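You operate a simulated robot arm through the tools that you are given. There is no shell and no other tool. Be economical: measure what you need, move in short steps, check, and stop when the job is done.

The job below is to be done with a simulated two-armed robot. You get a single attempt, and the scene is never put back.

TASK
Pick up the purple card with one hand, pass it to the other hand and put it on the fourth rack shelf from the bottom. Set down upright: purple card.
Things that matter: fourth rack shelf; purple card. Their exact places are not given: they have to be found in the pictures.

The check looks at the end state, three seconds after you hand in, the way a careful person would. Anything else that was tipped, shoved, dropped, spilled or broken makes it a failure.

THE ROBOT
Two 6-joint arms with two-finger grippers on one trunk, on a base that drives. Base frame: it is fixed to the floor where the robot stands at the start and does not move with it; the origin is under the middle of the robot, x ahead of it, y to its left, z up. Units: mm, rad, N and s.
The left shoulder is at the start at [30, 178, 1038], the right one opposite. With the tool pointing down near the work surface each hand reaches from about 480 to 820 mm from the robot's upright axis, wherever it stands, measured 20 degrees to its own side. Places, roughly: fourth rack shelf [2200, 200, 1300]. Payload 2.54 kg a hand.
The TCP of each hand is the grasp point between the finger pads, 30 mm short of the fingertips. In the tool frame z runs along the fingers and y along their closing line. The gripper opens to 116 mm. The gripper's body begins 95 mm behind the TCP.
Orientation is that of the tool frame in the base frame, as a unit quaternion [x, y, z, w]. With the fingers straight down and closing along the base's y, the tool's x points along the base's -x, its y along +y and its z along -z.

THE INTERFACE
- The arms move only by the tool play_rows. It takes "left_rows", "right_rows" or both (then of equal length, played together; a hand with none holds still); each is a list that holds one entry, the list of rows, each a list of 7 numbers: the turn, a rotation vector about the base's x, y, z in units of 120 degrees (1.0 is 120 degrees), then the shift along the base's x, y, z in units of 150 mm (1.0 is 150 mm), then the opening, from 0 (shut) to 1 (fully open). In form: [[[rx, ry, rz, dx, dy, dz, claw], ...]]. A call has 1 to 20 rows; each row is the pose to reach, as a shift and turn from the pose commanded when the call began. A call with a number of a shift or a turn outside -1 to 1 is refused whole. Rows are played at 5 a second. More than 50 mm and 0.15 rad between two rows, or a gripper value outside its range, and nothing of the call is played. A pose out of reach is approached as far as the arm can. The call stops where the force on the tool passes 40 N (or 10 N more than at its start, if that is more) or the arm is blocked; 0.2 s more then pass. The fingers move at their own pace (about 153 mm/s each) and stop on an object; they squeeze with about 27 N. The grip force told is the motor's: it shows also when the fingers shut on nothing. Time passes only in rows, and 0.2 s behind the last, so rows that repeat a pose let the fingers close. The reply holds the time, the measured pose of the TCP, the force on the tool along the base axes, the opening and the grip force, in the units named above and with some noise, with the torque about the TCP (base axes, N m) and any sound that the robot's microphone picked up.
- Cameras (640 x 400 px; columns grow to the right, rows downward): "scene" is now at [42.4, -18.7, 1730.3]; the picture's right is [-0.26, -0.96, 0.00], its down [-0.84, 0.23, -0.50] and it looks along [0.48, -0.13, -0.87] (base axes); focal length 268 px, centre (320, 200). "left" rides on the left gripper at [69, 15, -122] in its tool frame; the picture's right is [-0.21, 0.98, 0.00], its down [-0.83, -0.18, -0.53] and it looks along [-0.52, -0.12, 0.85] (tool axes); focal length 251 px, centre (320, 200). "right" rides on the right gripper at [69, -15, -122] in its tool frame; the picture's right is [0.21, 0.98, 0.00], its down [-0.83, 0.18, -0.53] and it looks along [-0.52, 0.11, 0.85] (tool axes); focal length 251 px, centre (320, 200).
- capture(camera): a new picture of that camera. The clock stands still meanwhile.
- raise_lower(by): slides the trunk up (or, below 0, down) by that many mm; the arms and the scene camera ride with it, the base frame stays. It gives what a move gives, with no picture.
- base_move(legs): drives the robot by 1 to 6 legs, each [ahead, left, turn to the left] in mm, mm and rad, along the robot's own axes; the way and the turn of a leg run together, so that a leg with both is an arc; at most 1500 mm and 3.142 rad a leg. The arms and the cameras ride along, it lands a little off, and it stops where it bumps. It gives what a move gives.
- aim_head(pan, tilt): turns the head with the scene camera to pan (to the left, within 2.496 rad either way) and tilt (down, from -0.506 to 1.204), counted from straight ahead of the robot. It gives what a move gives.
- probe_pixels(camera, pixels): for up to 12 pixels [column, row] of the newest picture of that camera ("zoom" is the newest enlarged one), the place [x, y, z] in the base frame of the surface seen there, good to about 2 mm, but the place of the scene camera against the robot may be out by one fixed shift of up to 25 mm in any direction. The clock stands still meanwhile.
- zoom(camera, box): a new picture of the part [left, top, right, bottom] of that camera's present view, enlarged. The clock stands still meanwhile.
- hand_in(): hands the job in; it is judged then, once.

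Go step by step. Measure first, check grasps and placings, and put right what went wrong. The budget is 80 turns and 78 pictures, counting those below and the enlarged ones. Unless the task says otherwise, let go and move clear before handing in, and close with one line.

The tools are called after "Request:" as a command line: name --argument value ..., lists and objects as JSON in quotes. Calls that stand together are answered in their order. play_rows: Moves the arms, as the interface text tells. Its arguments: {"type":"object","properties":{"left_rows":{"type":"array","items":{"type":"array","items":{"type":"array","items":{"type":"number"}}}},"right_rows":{"type":"array","items":{"type":"array","items":{"type":"array","items":{"type":"number"}}}}},"required":[]} The other tools are called the same way: raise_lower (by) slides the trunk up or down; base_move (legs) drives the base; aim_head (pan, tilt) turns the head that bears the scene camera; capture (camera) takes a picture; probe_pixels (camera, pixels) gives the place of the surface under pixels of a picture; zoom (camera, box) takes an enlarged picture of a part of a camera's view; hand_in () hands the job in.

At the start:

```text
time_s: 0.0
left_eef_pos: [464.9, 96.5, 1111.6]
left_orientation: [0.0, 1.0, 0.0, 0.0]
left_ft_force: [0.3, 1.2, 0.4]
left_wrist_torque: [-0.02, 0.0, -0.02]
left_grip_width: 116.2
left_finger_force: 0.0
right_eef_pos: [464.6, -282.9, 1131.2]
right_orientation: [0.0, 1.0, 0.0, 0.0]
right_ft_force: [0.7, 0.1, 0.0]
right_wrist_torque: [0.01, -0.01, 0.05]
right_grip_width: 116.0
right_finger_force: 0.1
trunk travel left (down, up): [-250.0, 290.0]
robot x, y, heading: [1.5, 1.9, 0.004]
head pan, tilt: [-0.265, 1.052]
```

scene: 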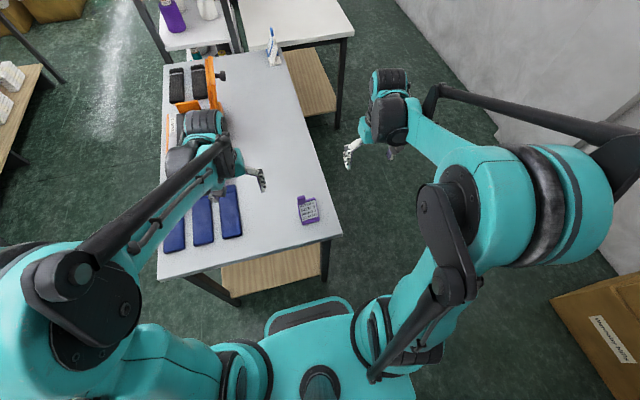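
right: 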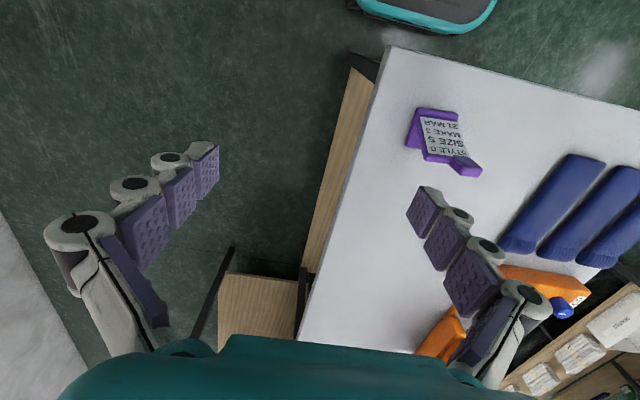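
left: 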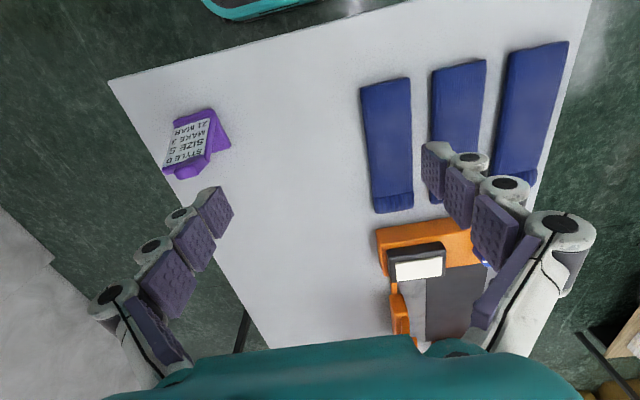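

The purple card is near scene pixel (308,210), apparently standing like a little tent card on the table. I'll zoom in and measure it.

Request:
zoom --camera "left" --box '[140, 90, 260, 190]'

Request:
zoom --camera "right" --box '[380, 90, 500, 190]'

Request:
zoom --camera "scene" --box '[270, 180, 350, 240]'

Request:
probe_pixels --camera "right" --pixels '[[419, 108], [457, 116], [462, 124], [425, 158], [409, 144], [465, 160], [480, 170], [457, 172], [445, 137], [400, 130], [430, 100], [440, 180]]'

Request:
probe_pixels --camera "left" --pixels '[[179, 118], [212, 110], [229, 143], [219, 151], [208, 158], [166, 170], [190, 176], [190, 145], [222, 125], [250, 140], [150, 130], [212, 125]]'

```text
4.00 times, centred on (200, 140) of left
```

zoom: 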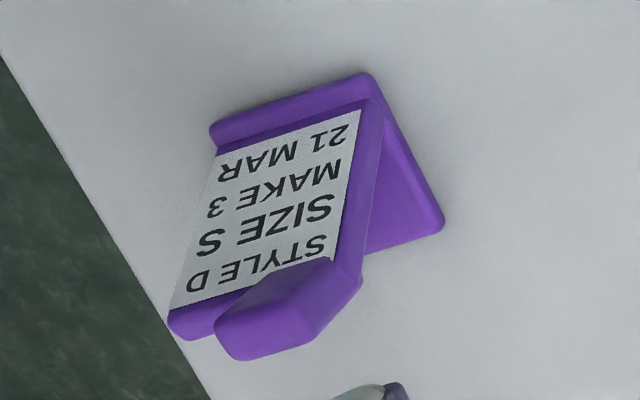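

```text
4.00 times, centred on (440, 140) of right
```

zoom: 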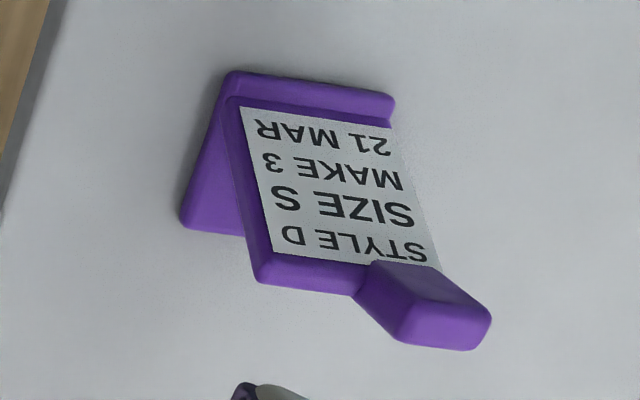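

```text
6.67 times, centred on (310, 210) of scene
```

zoom: 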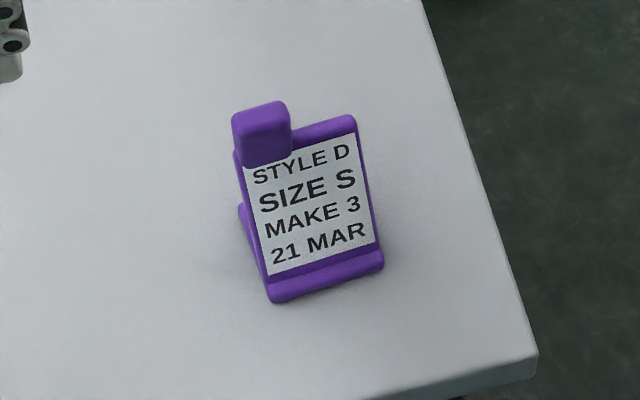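

```text
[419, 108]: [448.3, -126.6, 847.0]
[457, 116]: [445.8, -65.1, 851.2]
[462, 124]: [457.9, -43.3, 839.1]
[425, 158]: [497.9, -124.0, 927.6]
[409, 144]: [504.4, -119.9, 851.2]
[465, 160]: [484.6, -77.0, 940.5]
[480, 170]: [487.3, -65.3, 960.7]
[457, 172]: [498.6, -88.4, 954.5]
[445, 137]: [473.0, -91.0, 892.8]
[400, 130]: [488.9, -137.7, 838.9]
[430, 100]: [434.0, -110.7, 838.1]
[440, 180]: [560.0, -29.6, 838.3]
```

```text
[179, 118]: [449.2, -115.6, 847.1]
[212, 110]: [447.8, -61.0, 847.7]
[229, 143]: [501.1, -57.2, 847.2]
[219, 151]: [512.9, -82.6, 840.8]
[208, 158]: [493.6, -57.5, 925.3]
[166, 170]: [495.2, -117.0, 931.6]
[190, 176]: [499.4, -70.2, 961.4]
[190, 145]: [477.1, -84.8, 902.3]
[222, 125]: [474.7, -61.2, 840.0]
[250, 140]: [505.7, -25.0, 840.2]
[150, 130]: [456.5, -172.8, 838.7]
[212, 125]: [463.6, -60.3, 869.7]
```

The card is a leaning plate on a foot. The table is at z≈838, the foot spans x 447–504 and y -125 to -58, and the tab top is at z≈961. Next I'll look at the rack and the route to it.

Request:
aim_head --pan 0.1 --tilt 0.25

Request:
capture --camera "scene"

Request:
aim_head --pan 0.9 --tilt 0.6

Request:
capture --camera "scene"

Request:
aim_head --pan -0.7 --tilt 0.6

Request:
capture --camera "scene"

```text
time_s: 1.1
left_eef_pos: [465.3, 97.7, 1113.0]
left_orientation: [-0.001, 1.0, 0.001, 0.0]
left_ft_force: [-0.6, -0.8, -0.7]
left_wrist_torque: [0.03, -0.04, 0.01]
left_grip_width: 115.9
left_finger_force: 0.1
right_eef_pos: [464.2, -280.9, 1130.9]
right_orientation: [-0.001, 1.0, 0.0, 0.0]
right_ft_force: [-0.5, -0.3, 0.1]
right_wrist_torque: [0.02, -0.01, 0.0]
right_grip_width: 115.7
right_finger_force: 0.0
trunk travel left (down, up): [-250.0, 290.0]
robot x, y, heading: [2.4, 1.6, 0.005]
head pan, tilt: [0.099, 0.25]
```

```text
71 pictures are left
```

scene: 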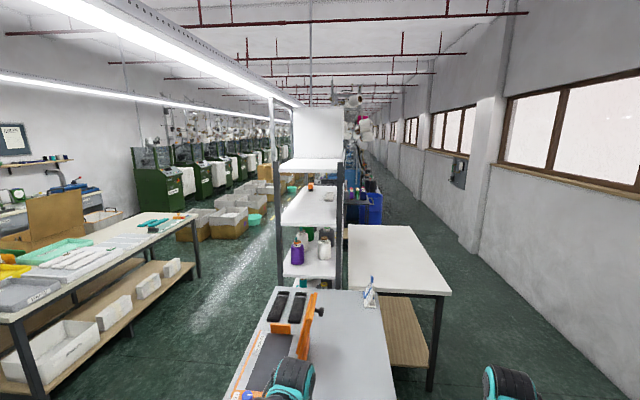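

```text
time_s: 2.3
left_eef_pos: [464.9, 97.3, 1112.1]
left_orientation: [0.0, 1.0, 0.0, -0.001]
left_ft_force: [-0.4, 0.4, -0.3]
left_wrist_torque: [0.01, 0.02, 0.06]
left_grip_width: 116.0
left_finger_force: 0.1
right_eef_pos: [464.2, -281.7, 1131.4]
right_orientation: [0.001, 1.0, 0.0, -0.001]
right_ft_force: [-0.5, 0.3, -0.2]
right_wrist_torque: [0.01, 0.01, 0.02]
right_grip_width: 116.2
right_finger_force: 0.2
trunk travel left (down, up): [-250.0, 290.0]
robot x, y, heading: [-1.2, -3.7, -0.001]
head pan, tilt: [0.901, 0.6]
```

```text
70 pictures are left
```

scene: 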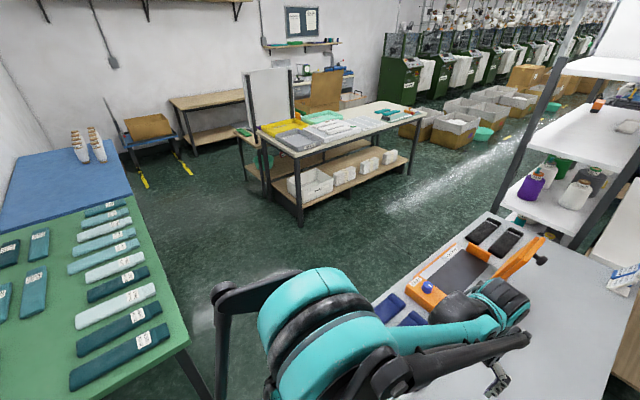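

```text
time_s: 3.9
left_eef_pos: [466.0, 97.2, 1112.2]
left_orientation: [0.0, 1.0, 0.0, -0.001]
left_ft_force: [0.0, -0.2, -0.2]
left_wrist_torque: [0.0, 0.03, 0.0]
left_grip_width: 115.9
left_finger_force: 0.0
right_eef_pos: [463.9, -282.2, 1133.1]
right_orientation: [-0.001, 1.0, -0.001, 0.0]
right_ft_force: [0.4, -0.2, 0.6]
right_wrist_torque: [0.02, 0.0, -0.01]
right_grip_width: 116.0
right_finger_force: 0.1
trunk travel left (down, up): [-250.0, 290.0]
robot x, y, heading: [-1.7, -0.1, -0.003]
head pan, tilt: [-0.7, 0.6]
```

```text
69 pictures are left
```

scene: 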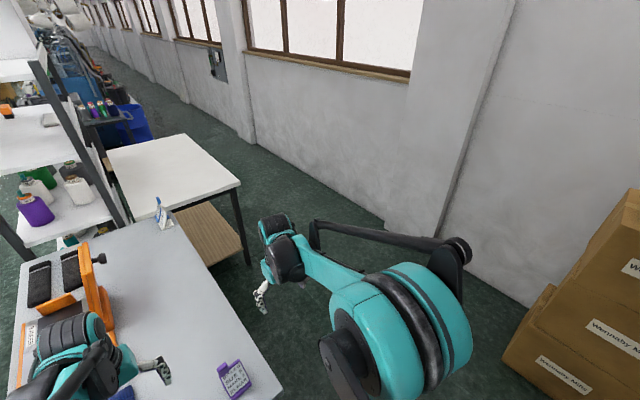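

Request:
aim_head --pan 0.1 --tilt 0.35

Request:
zoom --camera "scene" --box '[250, 60, 410, 260]'

Request:
capture --camera "scene"

```text
time_s: 5.1
left_eef_pos: [465.6, 97.3, 1112.1]
left_orientation: [0.0, 1.0, 0.0, -0.001]
left_ft_force: [0.0, -1.1, -0.5]
left_wrist_torque: [-0.05, 0.01, -0.01]
left_grip_width: 116.3
left_finger_force: 0.1
right_eef_pos: [466.3, -282.1, 1131.5]
right_orientation: [0.0, 1.0, 0.001, -0.001]
right_ft_force: [0.1, -0.5, -1.4]
right_wrist_torque: [0.0, 0.03, -0.03]
right_grip_width: 116.0
right_finger_force: 0.1
trunk travel left (down, up): [-250.0, 290.0]
robot x, y, heading: [-0.9, 4.2, 0.003]
head pan, tilt: [0.099, 0.351]
```

```text
2.00 times, centred on (330, 160) of scene
```

zoom: 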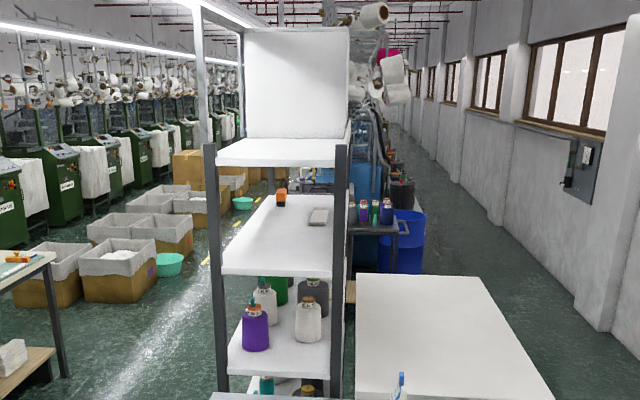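

```text
67 pictures are left
```

scene: 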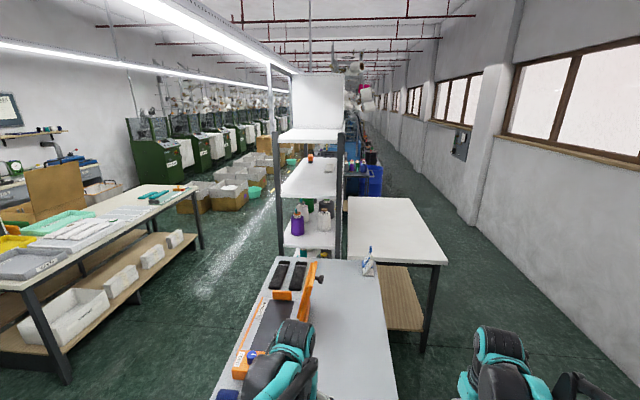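

Request:
probe_pixels --camera "zoom" --pixels '[[225, 162], [330, 162], [280, 145], [290, 120], [230, 270], [320, 272], [280, 240], [280, 355], [210, 160], [340, 160], [318, 212], [282, 195]]'

Request:
probe_pixels --camera "scene" --pixels '[[282, 262], [380, 262], [395, 390], [215, 390], [447, 262], [349, 262], [350, 200], [417, 200], [190, 190], [205, 240], [70, 380], [230, 240]]'

```text
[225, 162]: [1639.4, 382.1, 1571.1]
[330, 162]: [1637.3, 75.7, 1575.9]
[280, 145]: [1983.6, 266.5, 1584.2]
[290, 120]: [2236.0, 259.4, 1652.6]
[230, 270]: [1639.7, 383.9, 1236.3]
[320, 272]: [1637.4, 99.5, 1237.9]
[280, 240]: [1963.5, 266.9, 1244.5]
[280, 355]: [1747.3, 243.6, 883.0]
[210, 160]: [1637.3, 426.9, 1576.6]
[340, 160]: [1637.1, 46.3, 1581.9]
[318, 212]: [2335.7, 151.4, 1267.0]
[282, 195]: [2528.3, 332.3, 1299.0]
```

```text
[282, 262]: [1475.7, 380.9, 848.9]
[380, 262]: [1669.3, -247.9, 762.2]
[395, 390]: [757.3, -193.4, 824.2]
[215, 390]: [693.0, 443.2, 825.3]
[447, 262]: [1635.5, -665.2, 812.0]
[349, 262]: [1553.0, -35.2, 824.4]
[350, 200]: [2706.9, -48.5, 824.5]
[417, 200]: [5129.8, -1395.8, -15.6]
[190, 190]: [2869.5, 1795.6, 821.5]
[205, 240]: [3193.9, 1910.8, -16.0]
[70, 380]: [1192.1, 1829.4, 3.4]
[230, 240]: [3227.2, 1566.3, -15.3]
```

The fourth shelf looks like the one at about z 1259 (corrected), with open access from the left aisle. I'll now measure the card's plate and tab precisely.

Request:
zoom --camera "left" --box '[140, 90, 260, 190]'

Request:
probe_pixels --camera "zoom" --pixels '[[290, 135], [270, 180], [250, 220], [210, 285], [325, 215], [355, 130], [365, 150], [350, 240], [280, 280], [240, 340], [320, 300], [350, 290]]'

Request:
probe_pixels --camera "zoom" --pixels '[[230, 320], [270, 340], [300, 325], [190, 325], [175, 318], [335, 270], [325, 262], [260, 300], [290, 262], [435, 220], [380, 245], [215, 130]]'

Request:
zoom --camera "right" --box '[380, 90, 500, 190]'

Request:
probe_pixels --camera "zoom" --pixels '[[380, 290], [420, 290], [460, 300], [400, 335], [440, 340], [475, 345], [485, 315], [385, 265], [260, 270], [300, 280], [345, 285], [240, 200]]'

```text
4.00 times, centred on (200, 140) of left
```

zoom: 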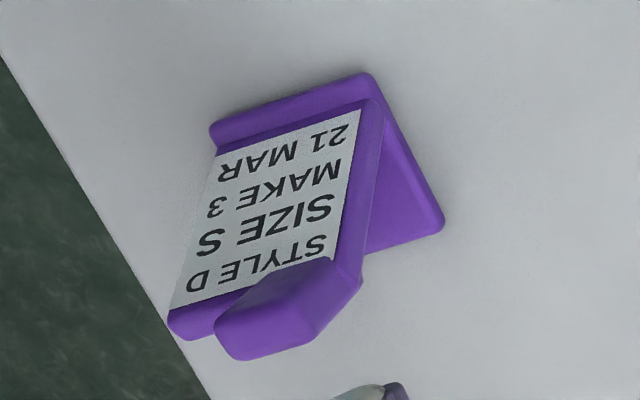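

```text
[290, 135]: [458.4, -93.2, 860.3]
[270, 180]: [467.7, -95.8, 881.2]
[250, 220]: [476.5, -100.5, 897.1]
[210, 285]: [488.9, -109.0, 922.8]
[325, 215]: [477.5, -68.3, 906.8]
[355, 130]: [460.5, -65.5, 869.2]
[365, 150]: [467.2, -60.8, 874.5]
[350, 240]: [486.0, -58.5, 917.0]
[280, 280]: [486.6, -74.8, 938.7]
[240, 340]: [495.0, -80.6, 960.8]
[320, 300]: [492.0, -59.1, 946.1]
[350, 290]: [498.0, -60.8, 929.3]
```

```text
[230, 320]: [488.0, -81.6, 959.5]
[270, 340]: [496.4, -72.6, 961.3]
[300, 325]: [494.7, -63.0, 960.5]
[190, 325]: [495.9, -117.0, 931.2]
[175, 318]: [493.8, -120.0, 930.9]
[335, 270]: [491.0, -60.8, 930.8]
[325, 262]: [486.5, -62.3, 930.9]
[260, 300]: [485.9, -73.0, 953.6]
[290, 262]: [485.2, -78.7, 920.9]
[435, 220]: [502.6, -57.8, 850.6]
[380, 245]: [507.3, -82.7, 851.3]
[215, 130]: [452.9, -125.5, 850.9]
```

```text
4.00 times, centred on (440, 140) of right
```

zoom: 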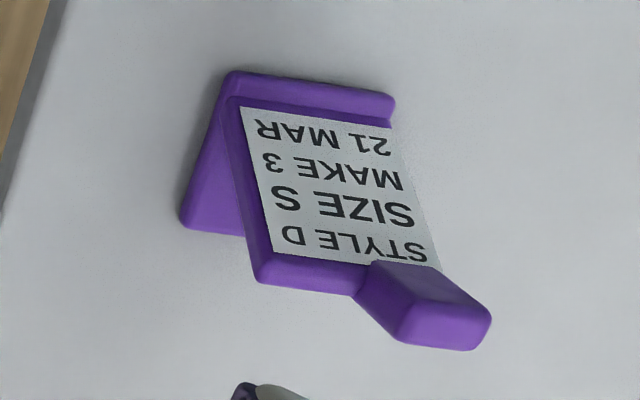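

```text
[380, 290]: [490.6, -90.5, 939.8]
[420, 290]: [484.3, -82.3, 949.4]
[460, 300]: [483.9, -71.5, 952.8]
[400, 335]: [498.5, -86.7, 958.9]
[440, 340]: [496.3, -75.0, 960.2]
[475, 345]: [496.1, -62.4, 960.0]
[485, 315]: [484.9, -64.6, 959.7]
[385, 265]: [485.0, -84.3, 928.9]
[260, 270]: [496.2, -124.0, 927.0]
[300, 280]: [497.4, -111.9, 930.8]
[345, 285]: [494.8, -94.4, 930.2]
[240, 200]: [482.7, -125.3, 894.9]
```

The tab is a vertical block at x 485–503, y -91 to -60, top z 961. The plate leans 26° back, is 67 mm wide and tops out at z 931. The right hand will grip the tab front-to-back from above, and the left will later take the plate by its sides. I'll yaw the right hand 90° first and clear the left hand.

Request:
play_rows --right_rows '[[[0, 0, 0.0625, 0, 0.067, 0, 1], [0, 0, 0.125, 0, 0.133, 0, 1], [0, 0, 0.1875, 0, 0.2, 0, 1], [0, 0, 0.25, 0, 0.267, 0, 1], [0, 0, 0.3125, 0, 0.333, 0, 1], [0, 0, 0.375, 0, 0.4, 0, 1], [0, 0, 0.4375, 0, 0.467, 0, 1], [0, 0, 0.5, 0, 0.533, 0, 1], [0, 0, 0.5625, 0, 0.6, 0, 1], [0, 0, 0.625, 0, 0.667, 0, 1], [0, 0, 0.6875, 0, 0.733, 0, 1], [0, 0, 0.75, 0, 0.8, 0, 1]]]' --left_rows '[[[0, 0, 0, 0, 0.083, 0, 1], [0, 0, 0, 0, 0.167, 0, 1], [0, 0, 0, 0, 0.25, 0, 1], [0, 0, 0, 0, 0.333, 0, 1], [0, 0, 0, 0, 0.417, 0, 1], [0, 0, 0, 0, 0.5, 0, 1], [0, 0, 0, 0, 0.583, 0, 1], [0, 0, 0, 0, 0.667, 0, 1], [0, 0, 0, 0, 0.75, 0, 1], [0, 0, 0, 0, 0.833, 0, 1], [0, 0, 0, 0, 0.917, 0, 1], [0, 0, 0, 0, 1, 0, 1]]]'

Request:
capture --camera "right"

```text
time_s: 7.7
left_eef_pos: [467.5, 249.0, 1112.9]
left_orientation: [0.0, 1.0, 0.0, 0.0]
left_ft_force: [0.5, 0.6, 0.1]
left_wrist_torque: [-0.01, -0.03, -0.02]
left_grip_width: 116.3
left_finger_force: 0.0
right_eef_pos: [465.2, -159.9, 1132.0]
right_orientation: [0.708, -0.706, 0.0, 0.0]
right_ft_force: [-0.1, 0.6, 0.3]
right_wrist_torque: [-0.02, -0.01, 0.03]
right_grip_width: 116.0
right_finger_force: 0.0
trunk travel left (down, up): [-250.0, 290.0]
robot x, y, heading: [-1.3, -0.4, 0.005]
head pan, tilt: [0.099, 0.351]
```

```text
64 pictures are left
```

right: 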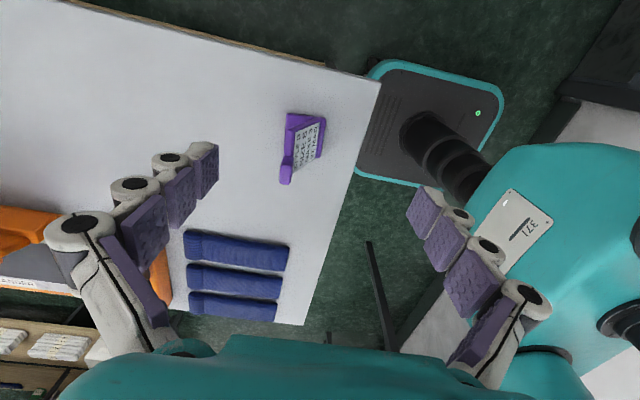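

Yaw is done and the path is clear. I'll move to above the tab and re-measure.

Request:
play_rows --right_rows '[[[0, 0, 0, 0.05, 0.14, -0.11, 0.8], [0, 0, 0, 0.1, 0.28, -0.23, 0.6], [0, 0, 0, 0.15, 0.42, -0.34, 0.6], [0, 0, 0, 0.193, 0.56, -0.45, 0.6], [0, 0, 0, 0.193, 0.56, -0.45, 0.6]]]'

Request:
capture --camera "right"

Request:
zoom --camera "right" --box '[240, 80, 400, 180]'

```text
time_s: 8.9
left_eef_pos: [465.2, 247.4, 1111.8]
left_orientation: [0.001, 1.0, 0.0, 0.0]
left_ft_force: [0.4, 0.5, 0.7]
left_wrist_torque: [-0.02, -0.02, 0.0]
left_grip_width: 115.9
left_finger_force: 0.2
right_eef_pos: [492.4, -77.3, 1063.2]
right_orientation: [-0.707, 0.707, 0.0, 0.0]
right_ft_force: [0.1, -0.2, 0.2]
right_wrist_torque: [0.01, -0.01, 0.02]
right_grip_width: 69.5
right_finger_force: 0.0
trunk travel left (down, up): [-250.0, 290.0]
robot x, y, heading: [2.6, -1.8, -0.002]
head pan, tilt: [0.099, 0.351]
```

```text
63 pictures are left
```

right: 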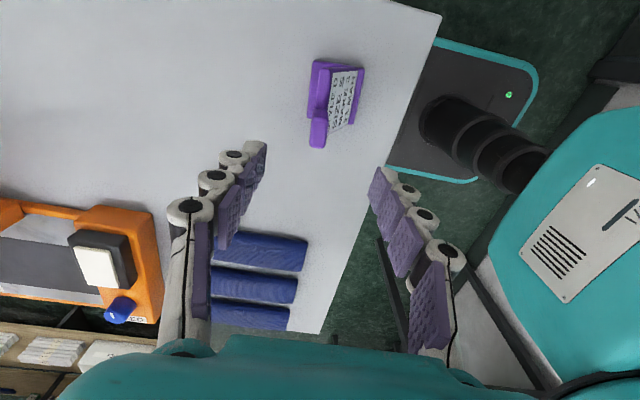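

```text
4.00 times, centred on (320, 130) of right
```

zoom: 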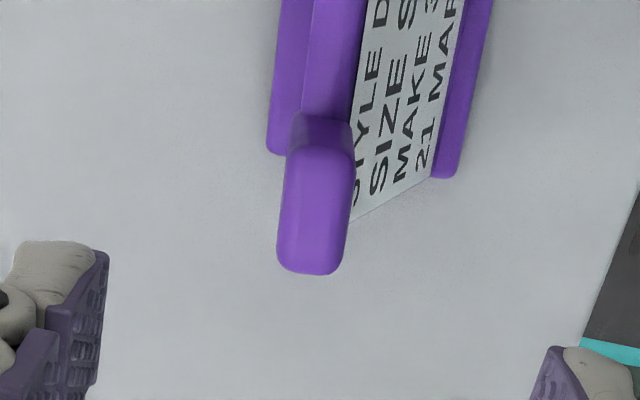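

Request:
probe_pixels --camera "zoom" --pixels '[[290, 165], [350, 165], [282, 250], [340, 250], [310, 200], [310, 262], [325, 155], [310, 150], [330, 50], [350, 60], [312, 30], [285, 80]]'

```text
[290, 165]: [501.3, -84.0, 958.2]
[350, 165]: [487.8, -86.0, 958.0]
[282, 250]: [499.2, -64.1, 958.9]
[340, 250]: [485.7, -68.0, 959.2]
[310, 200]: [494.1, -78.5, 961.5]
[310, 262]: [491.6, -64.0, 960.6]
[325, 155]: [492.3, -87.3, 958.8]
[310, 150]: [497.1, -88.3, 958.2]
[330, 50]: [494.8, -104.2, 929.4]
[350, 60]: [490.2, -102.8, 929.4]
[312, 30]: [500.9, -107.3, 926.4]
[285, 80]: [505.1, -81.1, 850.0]
```

The tab is about 15 mm thick, centred at (493.5, -75.5) and yawed about +5°. I'll descend to TCP z≈946 and close.

Request:
play_rows --right_rows '[[[0, 0, 0.042, 0.007, 0.012, -0.25, 0.6], [0, 0, 0.042, 0.007, 0.012, -0.5, 0.6], [0, 0, 0.042, 0.007, 0.012, -0.68, 0.6], [0, 0, 0.042, 0.007, 0.012, -0.78, 0.6], [0, 0, 0.042, 0.007, 0.012, -0.78, 0.4], [0, 0, 0.042, 0.007, 0.012, -0.78, 0.25], [0, 0, 0.042, 0.007, 0.012, -0.78, 0], [0, 0, 0.042, 0.007, 0.012, -0.78, 0], [0, 0, 0.042, 0.007, 0.012, -0.78, 0], [0, 0, 0.042, 0.007, 0.012, -0.78, 0]]]'

Request:
capture --camera "right"

```text
time_s: 11.1
left_eef_pos: [465.0, 246.8, 1112.4]
left_orientation: [0.0, 1.0, 0.0, 0.0]
left_ft_force: [0.0, 0.6, -0.1]
left_wrist_torque: [0.0, 0.01, 0.0]
left_grip_width: 115.8
left_finger_force: 0.0
right_eef_pos: [495.3, -74.8, 945.2]
right_orientation: [0.737, -0.676, 0.0, 0.0]
right_ft_force: [-0.4, 0.1, -0.1]
right_wrist_torque: [-0.02, 0.08, -0.04]
right_grip_width: 17.4
right_finger_force: 26.9
trunk travel left (down, up): [-250.0, 290.0]
robot x, y, heading: [-2.1, 2.2, 0.002]
head pan, tilt: [0.099, 0.351]
```

```text
61 pictures are left
```

right: 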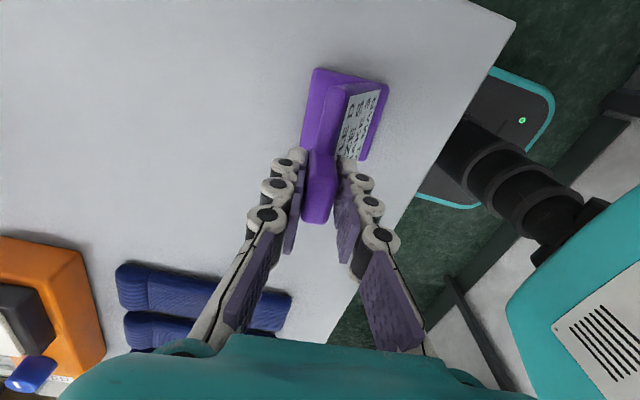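

The tab is held at 17.4 mm opening with 27 N. I'll lift it straight up, then move toward the centre.

Request:
play_rows --right_rows '[[[0, 0, 0, 0, 0, 0.15, 0], [0, 0, 0, 0, 0, 0.4, 0], [0, 0, 0, 0, 0.1, 0.65, 0], [0, 0, -0.02, 0, 0.3, 0.85, 0], [0, 0, -0.042, 0, 0.5, 1, 0], [0, 0, -0.042, 0, 0.65, 1, 0], [0, 0, -0.042, 0, 0.65, 1, 0]]]'

Request:
aim_head --pan 0.0 --tilt 0.9

Request:
capture --camera "scene"

Request:
capture --camera "right"

```text
time_s: 12.7
left_eef_pos: [465.6, 247.4, 1112.7]
left_orientation: [0.0, 1.0, 0.0, 0.0]
left_ft_force: [-0.4, -0.3, 0.5]
left_wrist_torque: [-0.01, -0.02, 0.02]
left_grip_width: 116.1
left_finger_force: 0.0
right_eef_pos: [492.0, 22.4, 1099.6]
right_orientation: [-0.707, 0.707, 0.0, 0.0]
right_ft_force: [0.3, 0.1, -1.2]
right_wrist_torque: [0.0, -0.02, 0.0]
right_grip_width: 17.2
right_finger_force: 27.6
trunk travel left (down, up): [-250.0, 290.0]
robot x, y, heading: [0.8, -3.5, -0.008]
head pan, tilt: [0.099, 0.351]
```

```text
time_s: 13.6
left_eef_pos: [465.6, 247.7, 1111.6]
left_orientation: [0.0, 1.0, 0.0, 0.0]
left_ft_force: [0.3, -0.8, 0.3]
left_wrist_torque: [-0.01, -0.01, 0.0]
left_grip_width: 115.8
left_finger_force: 0.0
right_eef_pos: [493.1, 22.2, 1099.4]
right_orientation: [0.707, -0.707, 0.0, 0.0]
right_ft_force: [0.3, 0.3, -0.9]
right_wrist_torque: [-0.03, 0.02, -0.01]
right_grip_width: 16.7
right_finger_force: 26.9
trunk travel left (down, up): [-250.0, 290.0]
robot x, y, heading: [2.1, -1.3, 0.004]
head pan, tilt: [0.0, 0.901]
```

```text
60 pictures are left
```

scene: 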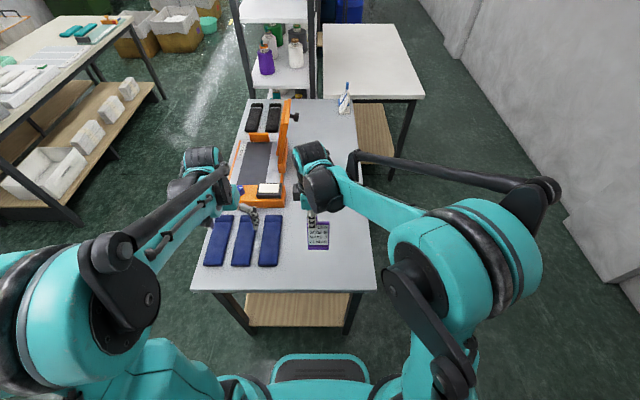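

```text
59 pictures are left
```

right: 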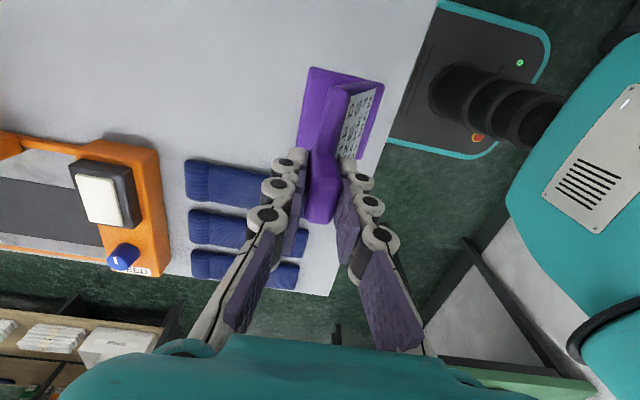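

The card is held level. For room to hand over, I'll move the right hand forward and up, while the left hand pitches its fingers to 30° below horizontal out on the left side.

Request:
play_rows --right_rows '[[[0, 0, 0, 0.125, 0, 0.042, 0], [0, 0, 0, 0.25, 0, 0.083, 0], [0, 0, 0, 0.375, 0, 0.125, 0], [0, 0, 0, 0.5, 0, 0.167, 0], [0, 0, 0, 0.625, 0, 0.208, 0], [0, 0, 0, 0.75, 0, 0.25, 0], [0, 0, 0, 0.875, 0, 0.292, 0], [0, 0, 0, 1, 0, 0.333, 0]]]' --left_rows '[[[0, -0.0625, 0, 0.033, 0, 0.04, 1], [0, -0.125, 0, 0.067, 0, 0.08, 1], [0, -0.1875, 0, 0.1, 0, 0.12, 1], [0, -0.25, 0, 0.133, 0, 0.167, 1], [0, -0.3125, 0, 0.167, 0, 0.21, 1], [0, -0.375, 0, 0.2, 0, 0.25, 1], [0, -0.4375, 0, 0.233, 0, 0.29, 1], [0, -0.5, 0, 0.267, 0, 0.333, 1]]]'

Request:
capture --camera "scene"

Request:
capture --camera "left"

```text
time_s: 15.4
left_eef_pos: [506.9, 247.9, 1160.6]
left_orientation: [0.0, 0.866, 0.0, 0.5]
left_ft_force: [-0.2, 0.7, 0.1]
left_wrist_torque: [-0.04, 0.01, -0.03]
left_grip_width: 115.8
left_finger_force: 0.0
right_eef_pos: [649.2, 19.6, 1146.8]
right_orientation: [-0.707, 0.708, 0.0, 0.0]
right_ft_force: [0.3, 0.3, -0.4]
right_wrist_torque: [0.0, 0.04, -0.01]
right_grip_width: 16.7
right_finger_force: 27.2
trunk travel left (down, up): [-250.0, 290.0]
robot x, y, heading: [3.3, -3.2, 0.002]
head pan, tilt: [0.0, 0.901]
```

```text
58 pictures are left
```

scene: 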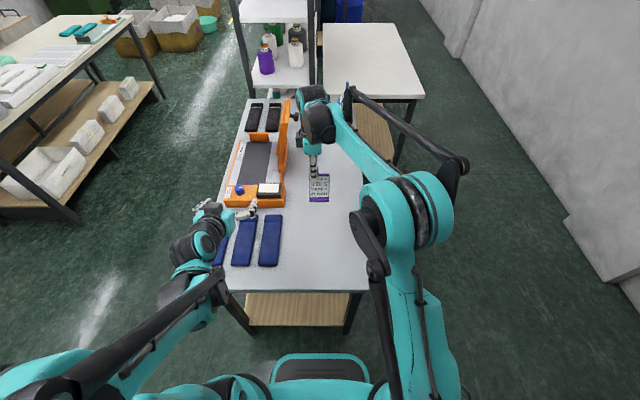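

```text
57 pictures are left
```

left: 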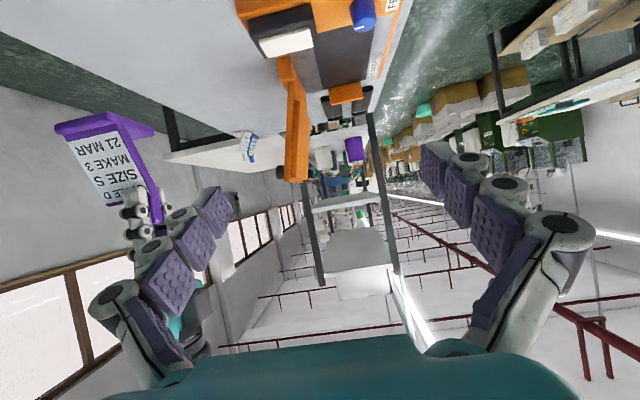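

Both poses were reached and the card is stable. I'll slide the left hand toward the card at safe distance, then measure.

Request:
play_rows --left_rows '[[[0, 0, 0, 0, -0.2, 0, 1], [0, 0, 0, 0, -0.4, 0, 1], [0, 0, 0, 0, -0.6, 0, 1], [0, 0, 0, -0.05, -0.8, 0, 1], [0, 0, 0, -0.1, -1, 0, 1]]]'

Request:
capture --camera "left"

Request:
capture --camera "scene"

```text
time_s: 16.6
left_eef_pos: [490.3, 99.0, 1163.5]
left_orientation: [0.0, 0.866, 0.0, 0.5]
left_ft_force: [-0.1, 0.1, 0.3]
left_wrist_torque: [0.03, -0.07, 0.02]
left_grip_width: 116.0
left_finger_force: 0.0
right_eef_pos: [647.1, 20.4, 1146.3]
right_orientation: [0.708, -0.707, 0.0, 0.0]
right_ft_force: [-0.5, -0.1, -0.8]
right_wrist_torque: [0.04, -0.02, 0.01]
right_grip_width: 16.9
right_finger_force: 27.3
trunk travel left (down, up): [-250.0, 290.0]
robot x, y, heading: [1.7, -1.0, 0.004]
head pan, tilt: [0.0, 0.901]
```

```text
56 pictures are left
```

left: 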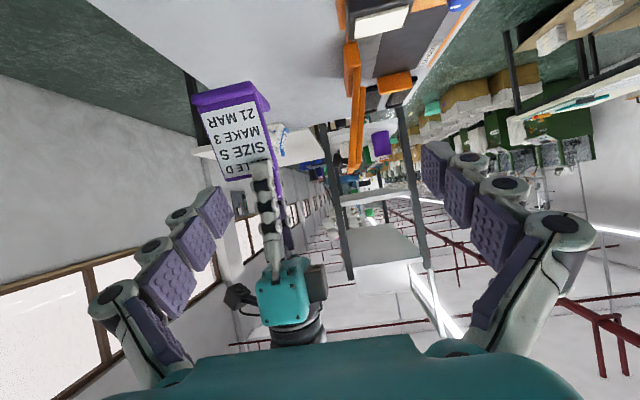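

```text
55 pictures are left
```

scene: 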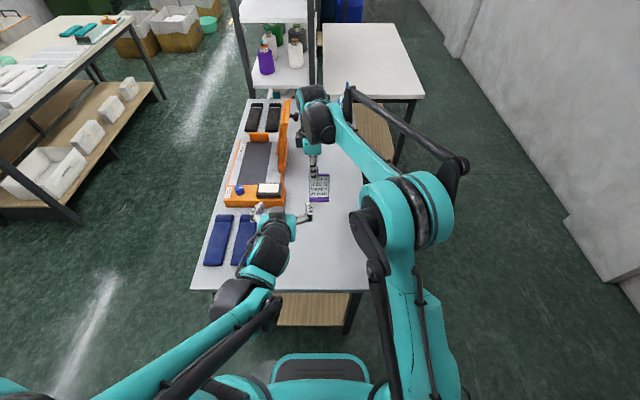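

Request:
play_rows --left_rows '[[[0, 0, 0, 0, -0.2, 0, 1], [0, 0, 0, 0, -0.4, 0, 1], [0, 0, 0, 0, -0.63, 0, 1], [0, 0, 0, 0, -0.63, 0, 1]]]'

Request:
capture --camera "left"

Request:
zoom --camera "left" --box '[240, 60, 400, 160]'

```text
time_s: 17.6
left_eef_pos: [491.5, 5.3, 1161.5]
left_orientation: [0.0, 0.866, -0.001, 0.499]
left_ft_force: [-0.2, 0.1, 0.7]
left_wrist_torque: [-0.03, 0.0, -0.03]
left_grip_width: 115.8
left_finger_force: 0.0
right_eef_pos: [647.2, 21.4, 1148.3]
right_orientation: [0.707, -0.707, 0.0, 0.0]
right_ft_force: [1.0, -0.8, -1.6]
right_wrist_torque: [-0.02, -0.03, 0.01]
right_grip_width: 16.6
right_finger_force: 27.1
trunk travel left (down, up): [-250.0, 290.0]
robot x, y, heading: [3.1, 0.2, -0.0]
head pan, tilt: [0.0, 0.901]
```

```text
54 pictures are left
```

left: 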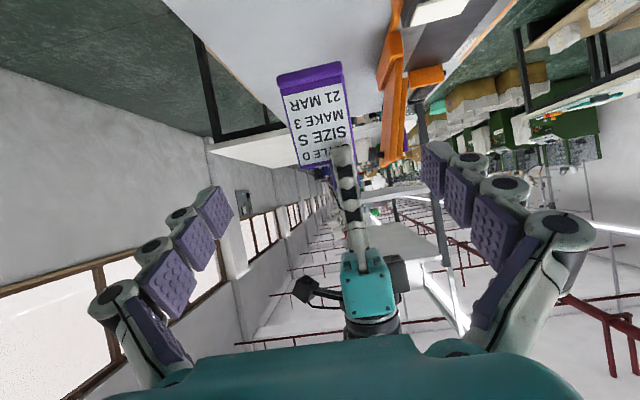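

```text
4.00 times, centred on (320, 110) of left
```

zoom: 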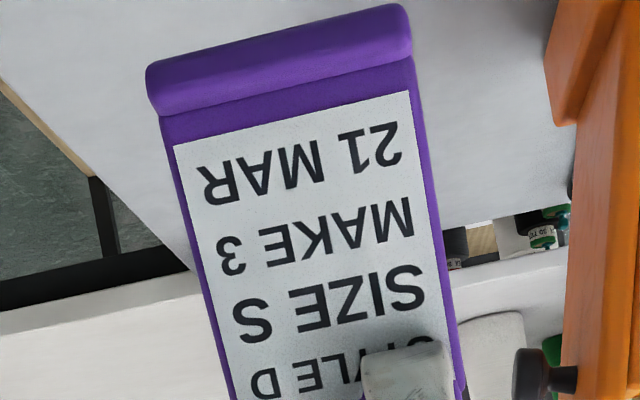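

Request:
probe_pixels --camera "zoom" --pixels '[[180, 160], [425, 130], [205, 290], [440, 250], [300, 240], [150, 90], [405, 40], [320, 130], [330, 320], [225, 370], [452, 330], [400, 380]]'

```text
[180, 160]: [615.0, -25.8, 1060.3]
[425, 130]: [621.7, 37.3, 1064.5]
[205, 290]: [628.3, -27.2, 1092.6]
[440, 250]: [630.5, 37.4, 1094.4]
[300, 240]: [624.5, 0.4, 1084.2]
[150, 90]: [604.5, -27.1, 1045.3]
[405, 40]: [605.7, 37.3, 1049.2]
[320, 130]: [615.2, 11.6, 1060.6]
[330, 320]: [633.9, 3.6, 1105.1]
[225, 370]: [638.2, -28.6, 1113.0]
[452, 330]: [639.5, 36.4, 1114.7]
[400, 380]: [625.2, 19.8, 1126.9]
```

The plate centre is about (633, 5, 1088), with sides at y -28 and 38. I'll advance the left hand along its finger direction so the fingers straddle the plate, then check before closing.

Request:
play_rows --left_rows '[[[0, 0, 0, 0.19, 0, -0.1, 1], [0, 0, 0, 0.37, 0, -0.2, 1], [0, 0, 0, 0.56, 0, -0.3, 1], [0, 0, 0, 0.75, 0, -0.4, 1], [0, 0, 0, 0.85, 0, -0.46, 1], [0, 0, 0, 0.933, 0, -0.51, 1], [0, 0, 0, 0.933, 0, -0.51, 1]]]'

Request:
capture --camera "left"

Request:
capture --camera "right"

```text
time_s: 19.2
left_eef_pos: [631.4, 3.7, 1088.1]
left_orientation: [0.0, 0.866, 0.0, 0.501]
left_ft_force: [0.6, -0.7, -0.3]
left_wrist_torque: [-0.02, 0.02, 0.0]
left_grip_width: 116.0
left_finger_force: 0.0
right_eef_pos: [645.4, 20.7, 1147.8]
right_orientation: [-0.707, 0.707, 0.0, 0.0]
right_ft_force: [0.1, -0.5, -0.3]
right_wrist_torque: [0.02, -0.03, 0.01]
right_grip_width: 16.6
right_finger_force: 27.1
trunk travel left (down, up): [-250.0, 290.0]
robot x, y, heading: [2.3, 2.5, -0.003]
head pan, tilt: [0.0, 0.901]
```

```text
52 pictures are left
```

left: 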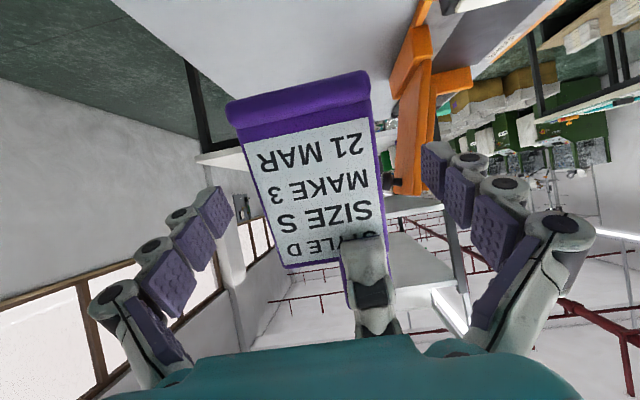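

```text
51 pictures are left
```

right: 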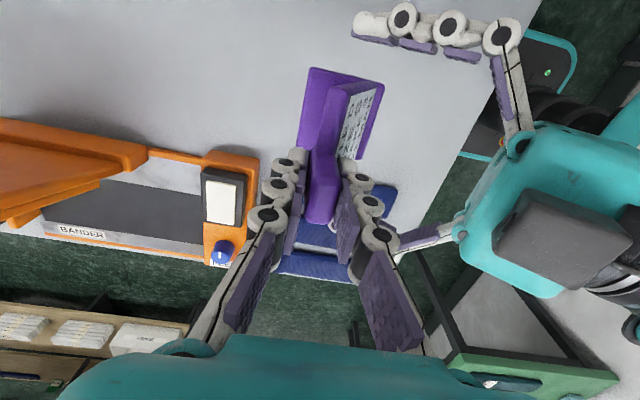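

The fingers straddle the plate evenly, at left-image columns 230 and 425. I'll close the left hand while the right still holds.

Request:
play_rows --left_rows '[[[0, 0, 0, 0, 0, 0, 0.8], [0, 0, 0, 0, 0, 0, 0.65], [0, 0, 0, 0, 0, 0, 0.5], [0, 0, 0, 0, 0, 0, 0.2], [0, 0, 0, 0, 0, 0, 0], [0, 0, 0, 0, 0, 0, 0]]]'

Request:
capture --camera "left"

Request:
capture --camera "right"

```text
time_s: 20.6
left_eef_pos: [631.5, 3.7, 1086.1]
left_orientation: [-0.001, 0.866, 0.001, 0.5]
left_ft_force: [-4.3, -2.9, 1.9]
left_wrist_torque: [0.05, -0.14, 0.05]
left_grip_width: 66.4
left_finger_force: 26.3
right_eef_pos: [645.7, 21.3, 1147.8]
right_orientation: [-0.707, 0.707, 0.0, 0.0]
right_ft_force: [5.4, 2.8, -1.9]
right_wrist_torque: [0.17, -0.14, -0.02]
right_grip_width: 16.7
right_finger_force: 27.0
trunk travel left (down, up): [-250.0, 290.0]
robot x, y, heading: [1.3, 1.5, -0.003]
head pan, tilt: [0.0, 0.901]
```

```text
50 pictures are left
```

left: 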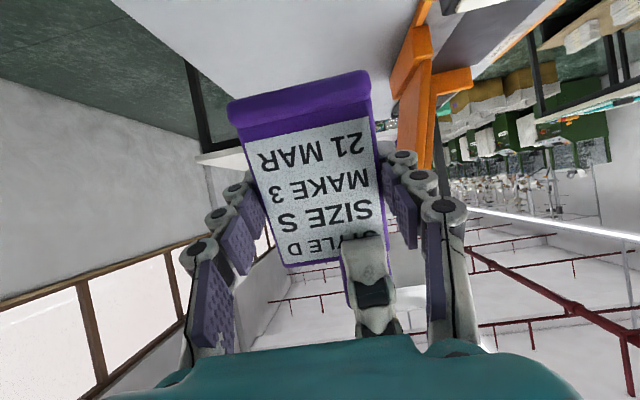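

```text
49 pictures are left
```

right: 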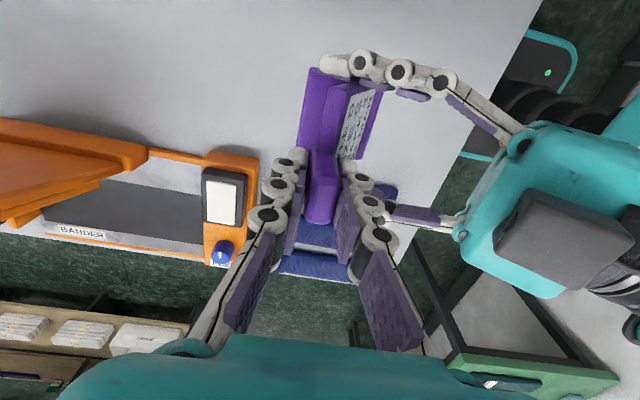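

The left hand grips the plate at 66.4 mm with 26 N. I'll open the right hand slightly and lift it off the tab.

Request:
play_rows --right_rows '[[[0, 0, 0, 0, 0, 0, 0.2], [0, 0, 0, 0, 0, 0, 0.3], [0, 0, 0, 0, 0, 0, 0.35], [0, 0, 0, 0, 0, 0.15, 0.35], [0, 0, 0, 0, 0, 0.35, 0.35], [0, 0, 0, 0, 0, 0.6, 0.35], [0, 0, 0, 0, 0, 0.8, 0.35]]]'

Request:
capture --camera "left"

Request:
capture --camera "scene"

```text
time_s: 22.2
left_eef_pos: [631.7, 3.1, 1086.5]
left_orientation: [0.0, 0.866, 0.0, 0.5]
left_ft_force: [0.4, -1.3, 0.1]
left_wrist_torque: [0.01, -0.04, -0.01]
left_grip_width: 66.1
left_finger_force: 26.7
right_eef_pos: [647.1, 19.7, 1266.7]
right_orientation: [0.708, -0.706, 0.0, 0.0]
right_ft_force: [-0.7, 0.3, 0.6]
right_wrist_torque: [0.02, 0.01, 0.01]
right_grip_width: 40.6
right_finger_force: 0.0
trunk travel left (down, up): [-250.0, 290.0]
robot x, y, heading: [-1.7, -0.3, 0.001]
head pan, tilt: [0.0, 0.901]
```

```text
48 pictures are left
```

left: 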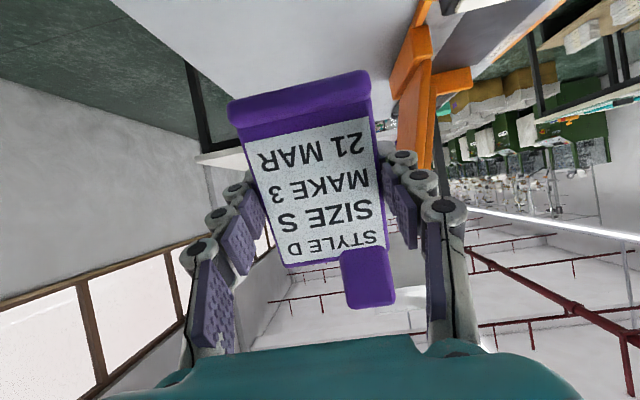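

```text
47 pictures are left
```

scene: 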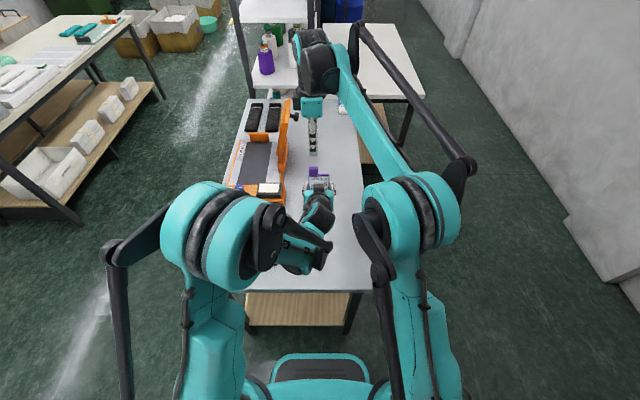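

The card stays firmly in the left hand and the right is clear. I'll pull both arms apart and back for driving.

Request:
play_rows --right_rows '[[[0, 0, 0, 0, -0.17, 0, 0.35], [0, 0, 0, -0.1, -0.34, 0, 0.35], [0, 0, 0, -0.3, -0.5, 0, 0.35], [0, 0, 0, -0.5, -0.67, 0, 0.35], [0, 0, 0, -0.7, -0.84, 0, 0.35], [0, 0, 0, -0.9, -1, 0, 0.35]]]' --left_rows '[[[0, 0, 0, -0.05, 0.1, 0.1, 0], [0, 0, 0, -0.1, 0.25, 0.2, 0], [0, 0, 0, -0.2, 0.4, 0.3, 0], [0, 0, 0, -0.3, 0.6, 0.4, 0], [0, 0, 0, -0.4, 0.8, 0.5, 0], [0, 0, 0, -0.5, 1, 0.6, 0]]]'

Request:
aim_head --pan 1.4 --tilt 0.7

Request:
capture --camera "scene"

Request:
aim_head --pan 2.45 --tilt 0.6

Request:
capture --camera "scene"

```text
time_s: 23.6
left_eef_pos: [556.2, 155.9, 1181.0]
left_orientation: [0.001, 0.865, 0.0, 0.501]
left_ft_force: [0.4, 0.5, 0.0]
left_wrist_torque: [0.02, -0.01, 0.0]
left_grip_width: 65.9
left_finger_force: 26.8
right_eef_pos: [508.8, -129.3, 1268.7]
right_orientation: [-0.707, 0.707, 0.0, 0.001]
right_ft_force: [-0.5, 0.5, 0.7]
right_wrist_torque: [-0.01, -0.05, 0.02]
right_grip_width: 40.7
right_finger_force: 0.1
trunk travel left (down, up): [-250.0, 290.0]
robot x, y, heading: [1.9, -1.0, 0.0]
head pan, tilt: [0.0, 0.901]
```

```text
time_s: 25.2
left_eef_pos: [559.0, 155.3, 1177.1]
left_orientation: [0.0, 0.866, 0.0, 0.5]
left_ft_force: [-0.1, -0.6, -0.6]
left_wrist_torque: [-0.02, 0.0, -0.01]
left_grip_width: 66.4
left_finger_force: 27.6
right_eef_pos: [513.4, -128.5, 1268.3]
right_orientation: [0.707, -0.707, -0.001, 0.0]
right_ft_force: [0.0, 0.1, 0.4]
right_wrist_torque: [0.01, 0.02, -0.04]
right_grip_width: 40.4
right_finger_force: 0.1
trunk travel left (down, up): [-250.0, 290.0]
robot x, y, heading: [1.1, -3.8, 0.003]
head pan, tilt: [1.4, 0.7]
```

```text
46 pictures are left
```

scene: 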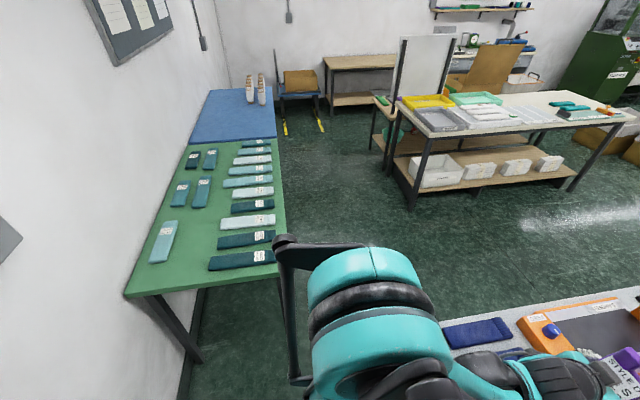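

```text
time_s: 26.5
left_eef_pos: [558.1, 155.1, 1177.4]
left_orientation: [0.0, 0.866, 0.0, 0.5]
left_ft_force: [0.1, 0.2, 0.3]
left_wrist_torque: [-0.04, -0.02, 0.0]
left_grip_width: 66.1
left_finger_force: 26.9
right_eef_pos: [512.9, -129.2, 1268.4]
right_orientation: [-0.707, 0.707, -0.001, 0.0]
right_ft_force: [-0.4, 0.0, 0.8]
right_wrist_torque: [0.0, 0.01, 0.03]
right_grip_width: 40.7
right_finger_force: 0.0
trunk travel left (down, up): [-250.0, 290.0]
robot x, y, heading: [-1.5, 0.5, -0.002]
head pan, tilt: [2.45, 0.6]
```

```text
45 pictures are left
```

scene: 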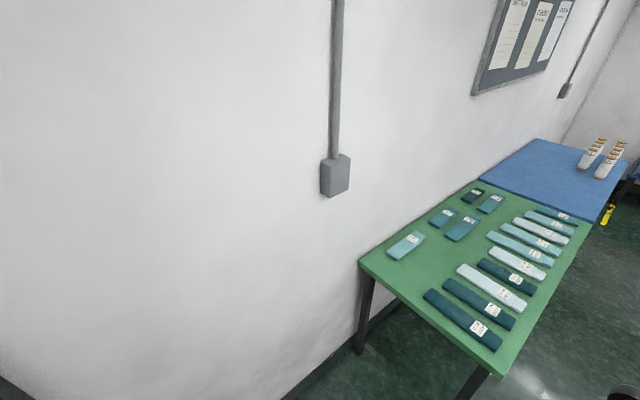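

A wall is behind and the green table is at back-left. I'll measure their positions.

Request:
probe_pixels --camera "scene" --pixels '[[497, 372], [365, 265], [585, 225], [100, 200], [300, 395], [540, 360], [600, 250], [480, 385]]'

Request:
aim_head --pan 0.75 --tilt 1.1

Request:
capture --camera "scene"

```text
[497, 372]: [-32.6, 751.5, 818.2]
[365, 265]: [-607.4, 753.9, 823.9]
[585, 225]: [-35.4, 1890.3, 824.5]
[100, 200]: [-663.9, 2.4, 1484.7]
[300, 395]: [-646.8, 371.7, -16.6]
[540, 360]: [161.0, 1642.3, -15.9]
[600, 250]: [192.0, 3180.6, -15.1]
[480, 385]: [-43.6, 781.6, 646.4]
```

```text
time_s: 28.2
left_eef_pos: [559.5, 154.6, 1177.7]
left_orientation: [-0.001, 0.866, 0.001, 0.5]
left_ft_force: [0.0, 0.4, -0.2]
left_wrist_torque: [0.01, 0.0, -0.02]
left_grip_width: 66.0
left_finger_force: 27.4
right_eef_pos: [512.8, -128.9, 1268.8]
right_orientation: [0.707, -0.707, 0.0, 0.0]
right_ft_force: [0.6, 0.2, 0.2]
right_wrist_torque: [0.02, -0.01, -0.01]
right_grip_width: 40.5
right_finger_force: 0.0
trunk travel left (down, up): [-250.0, 290.0]
robot x, y, heading: [-1.3, 1.6, -0.001]
head pan, tilt: [0.75, 1.1]
```

```text
44 pictures are left
```

scene: 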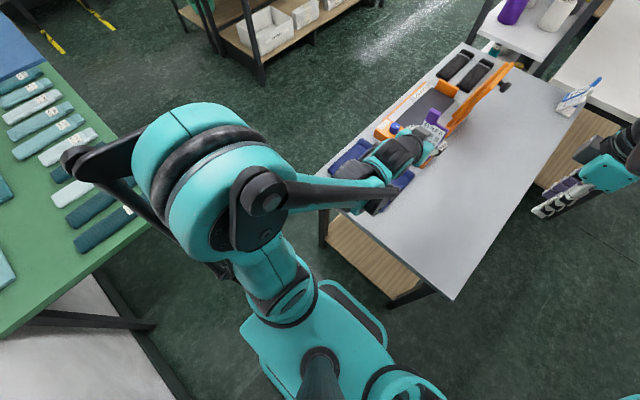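

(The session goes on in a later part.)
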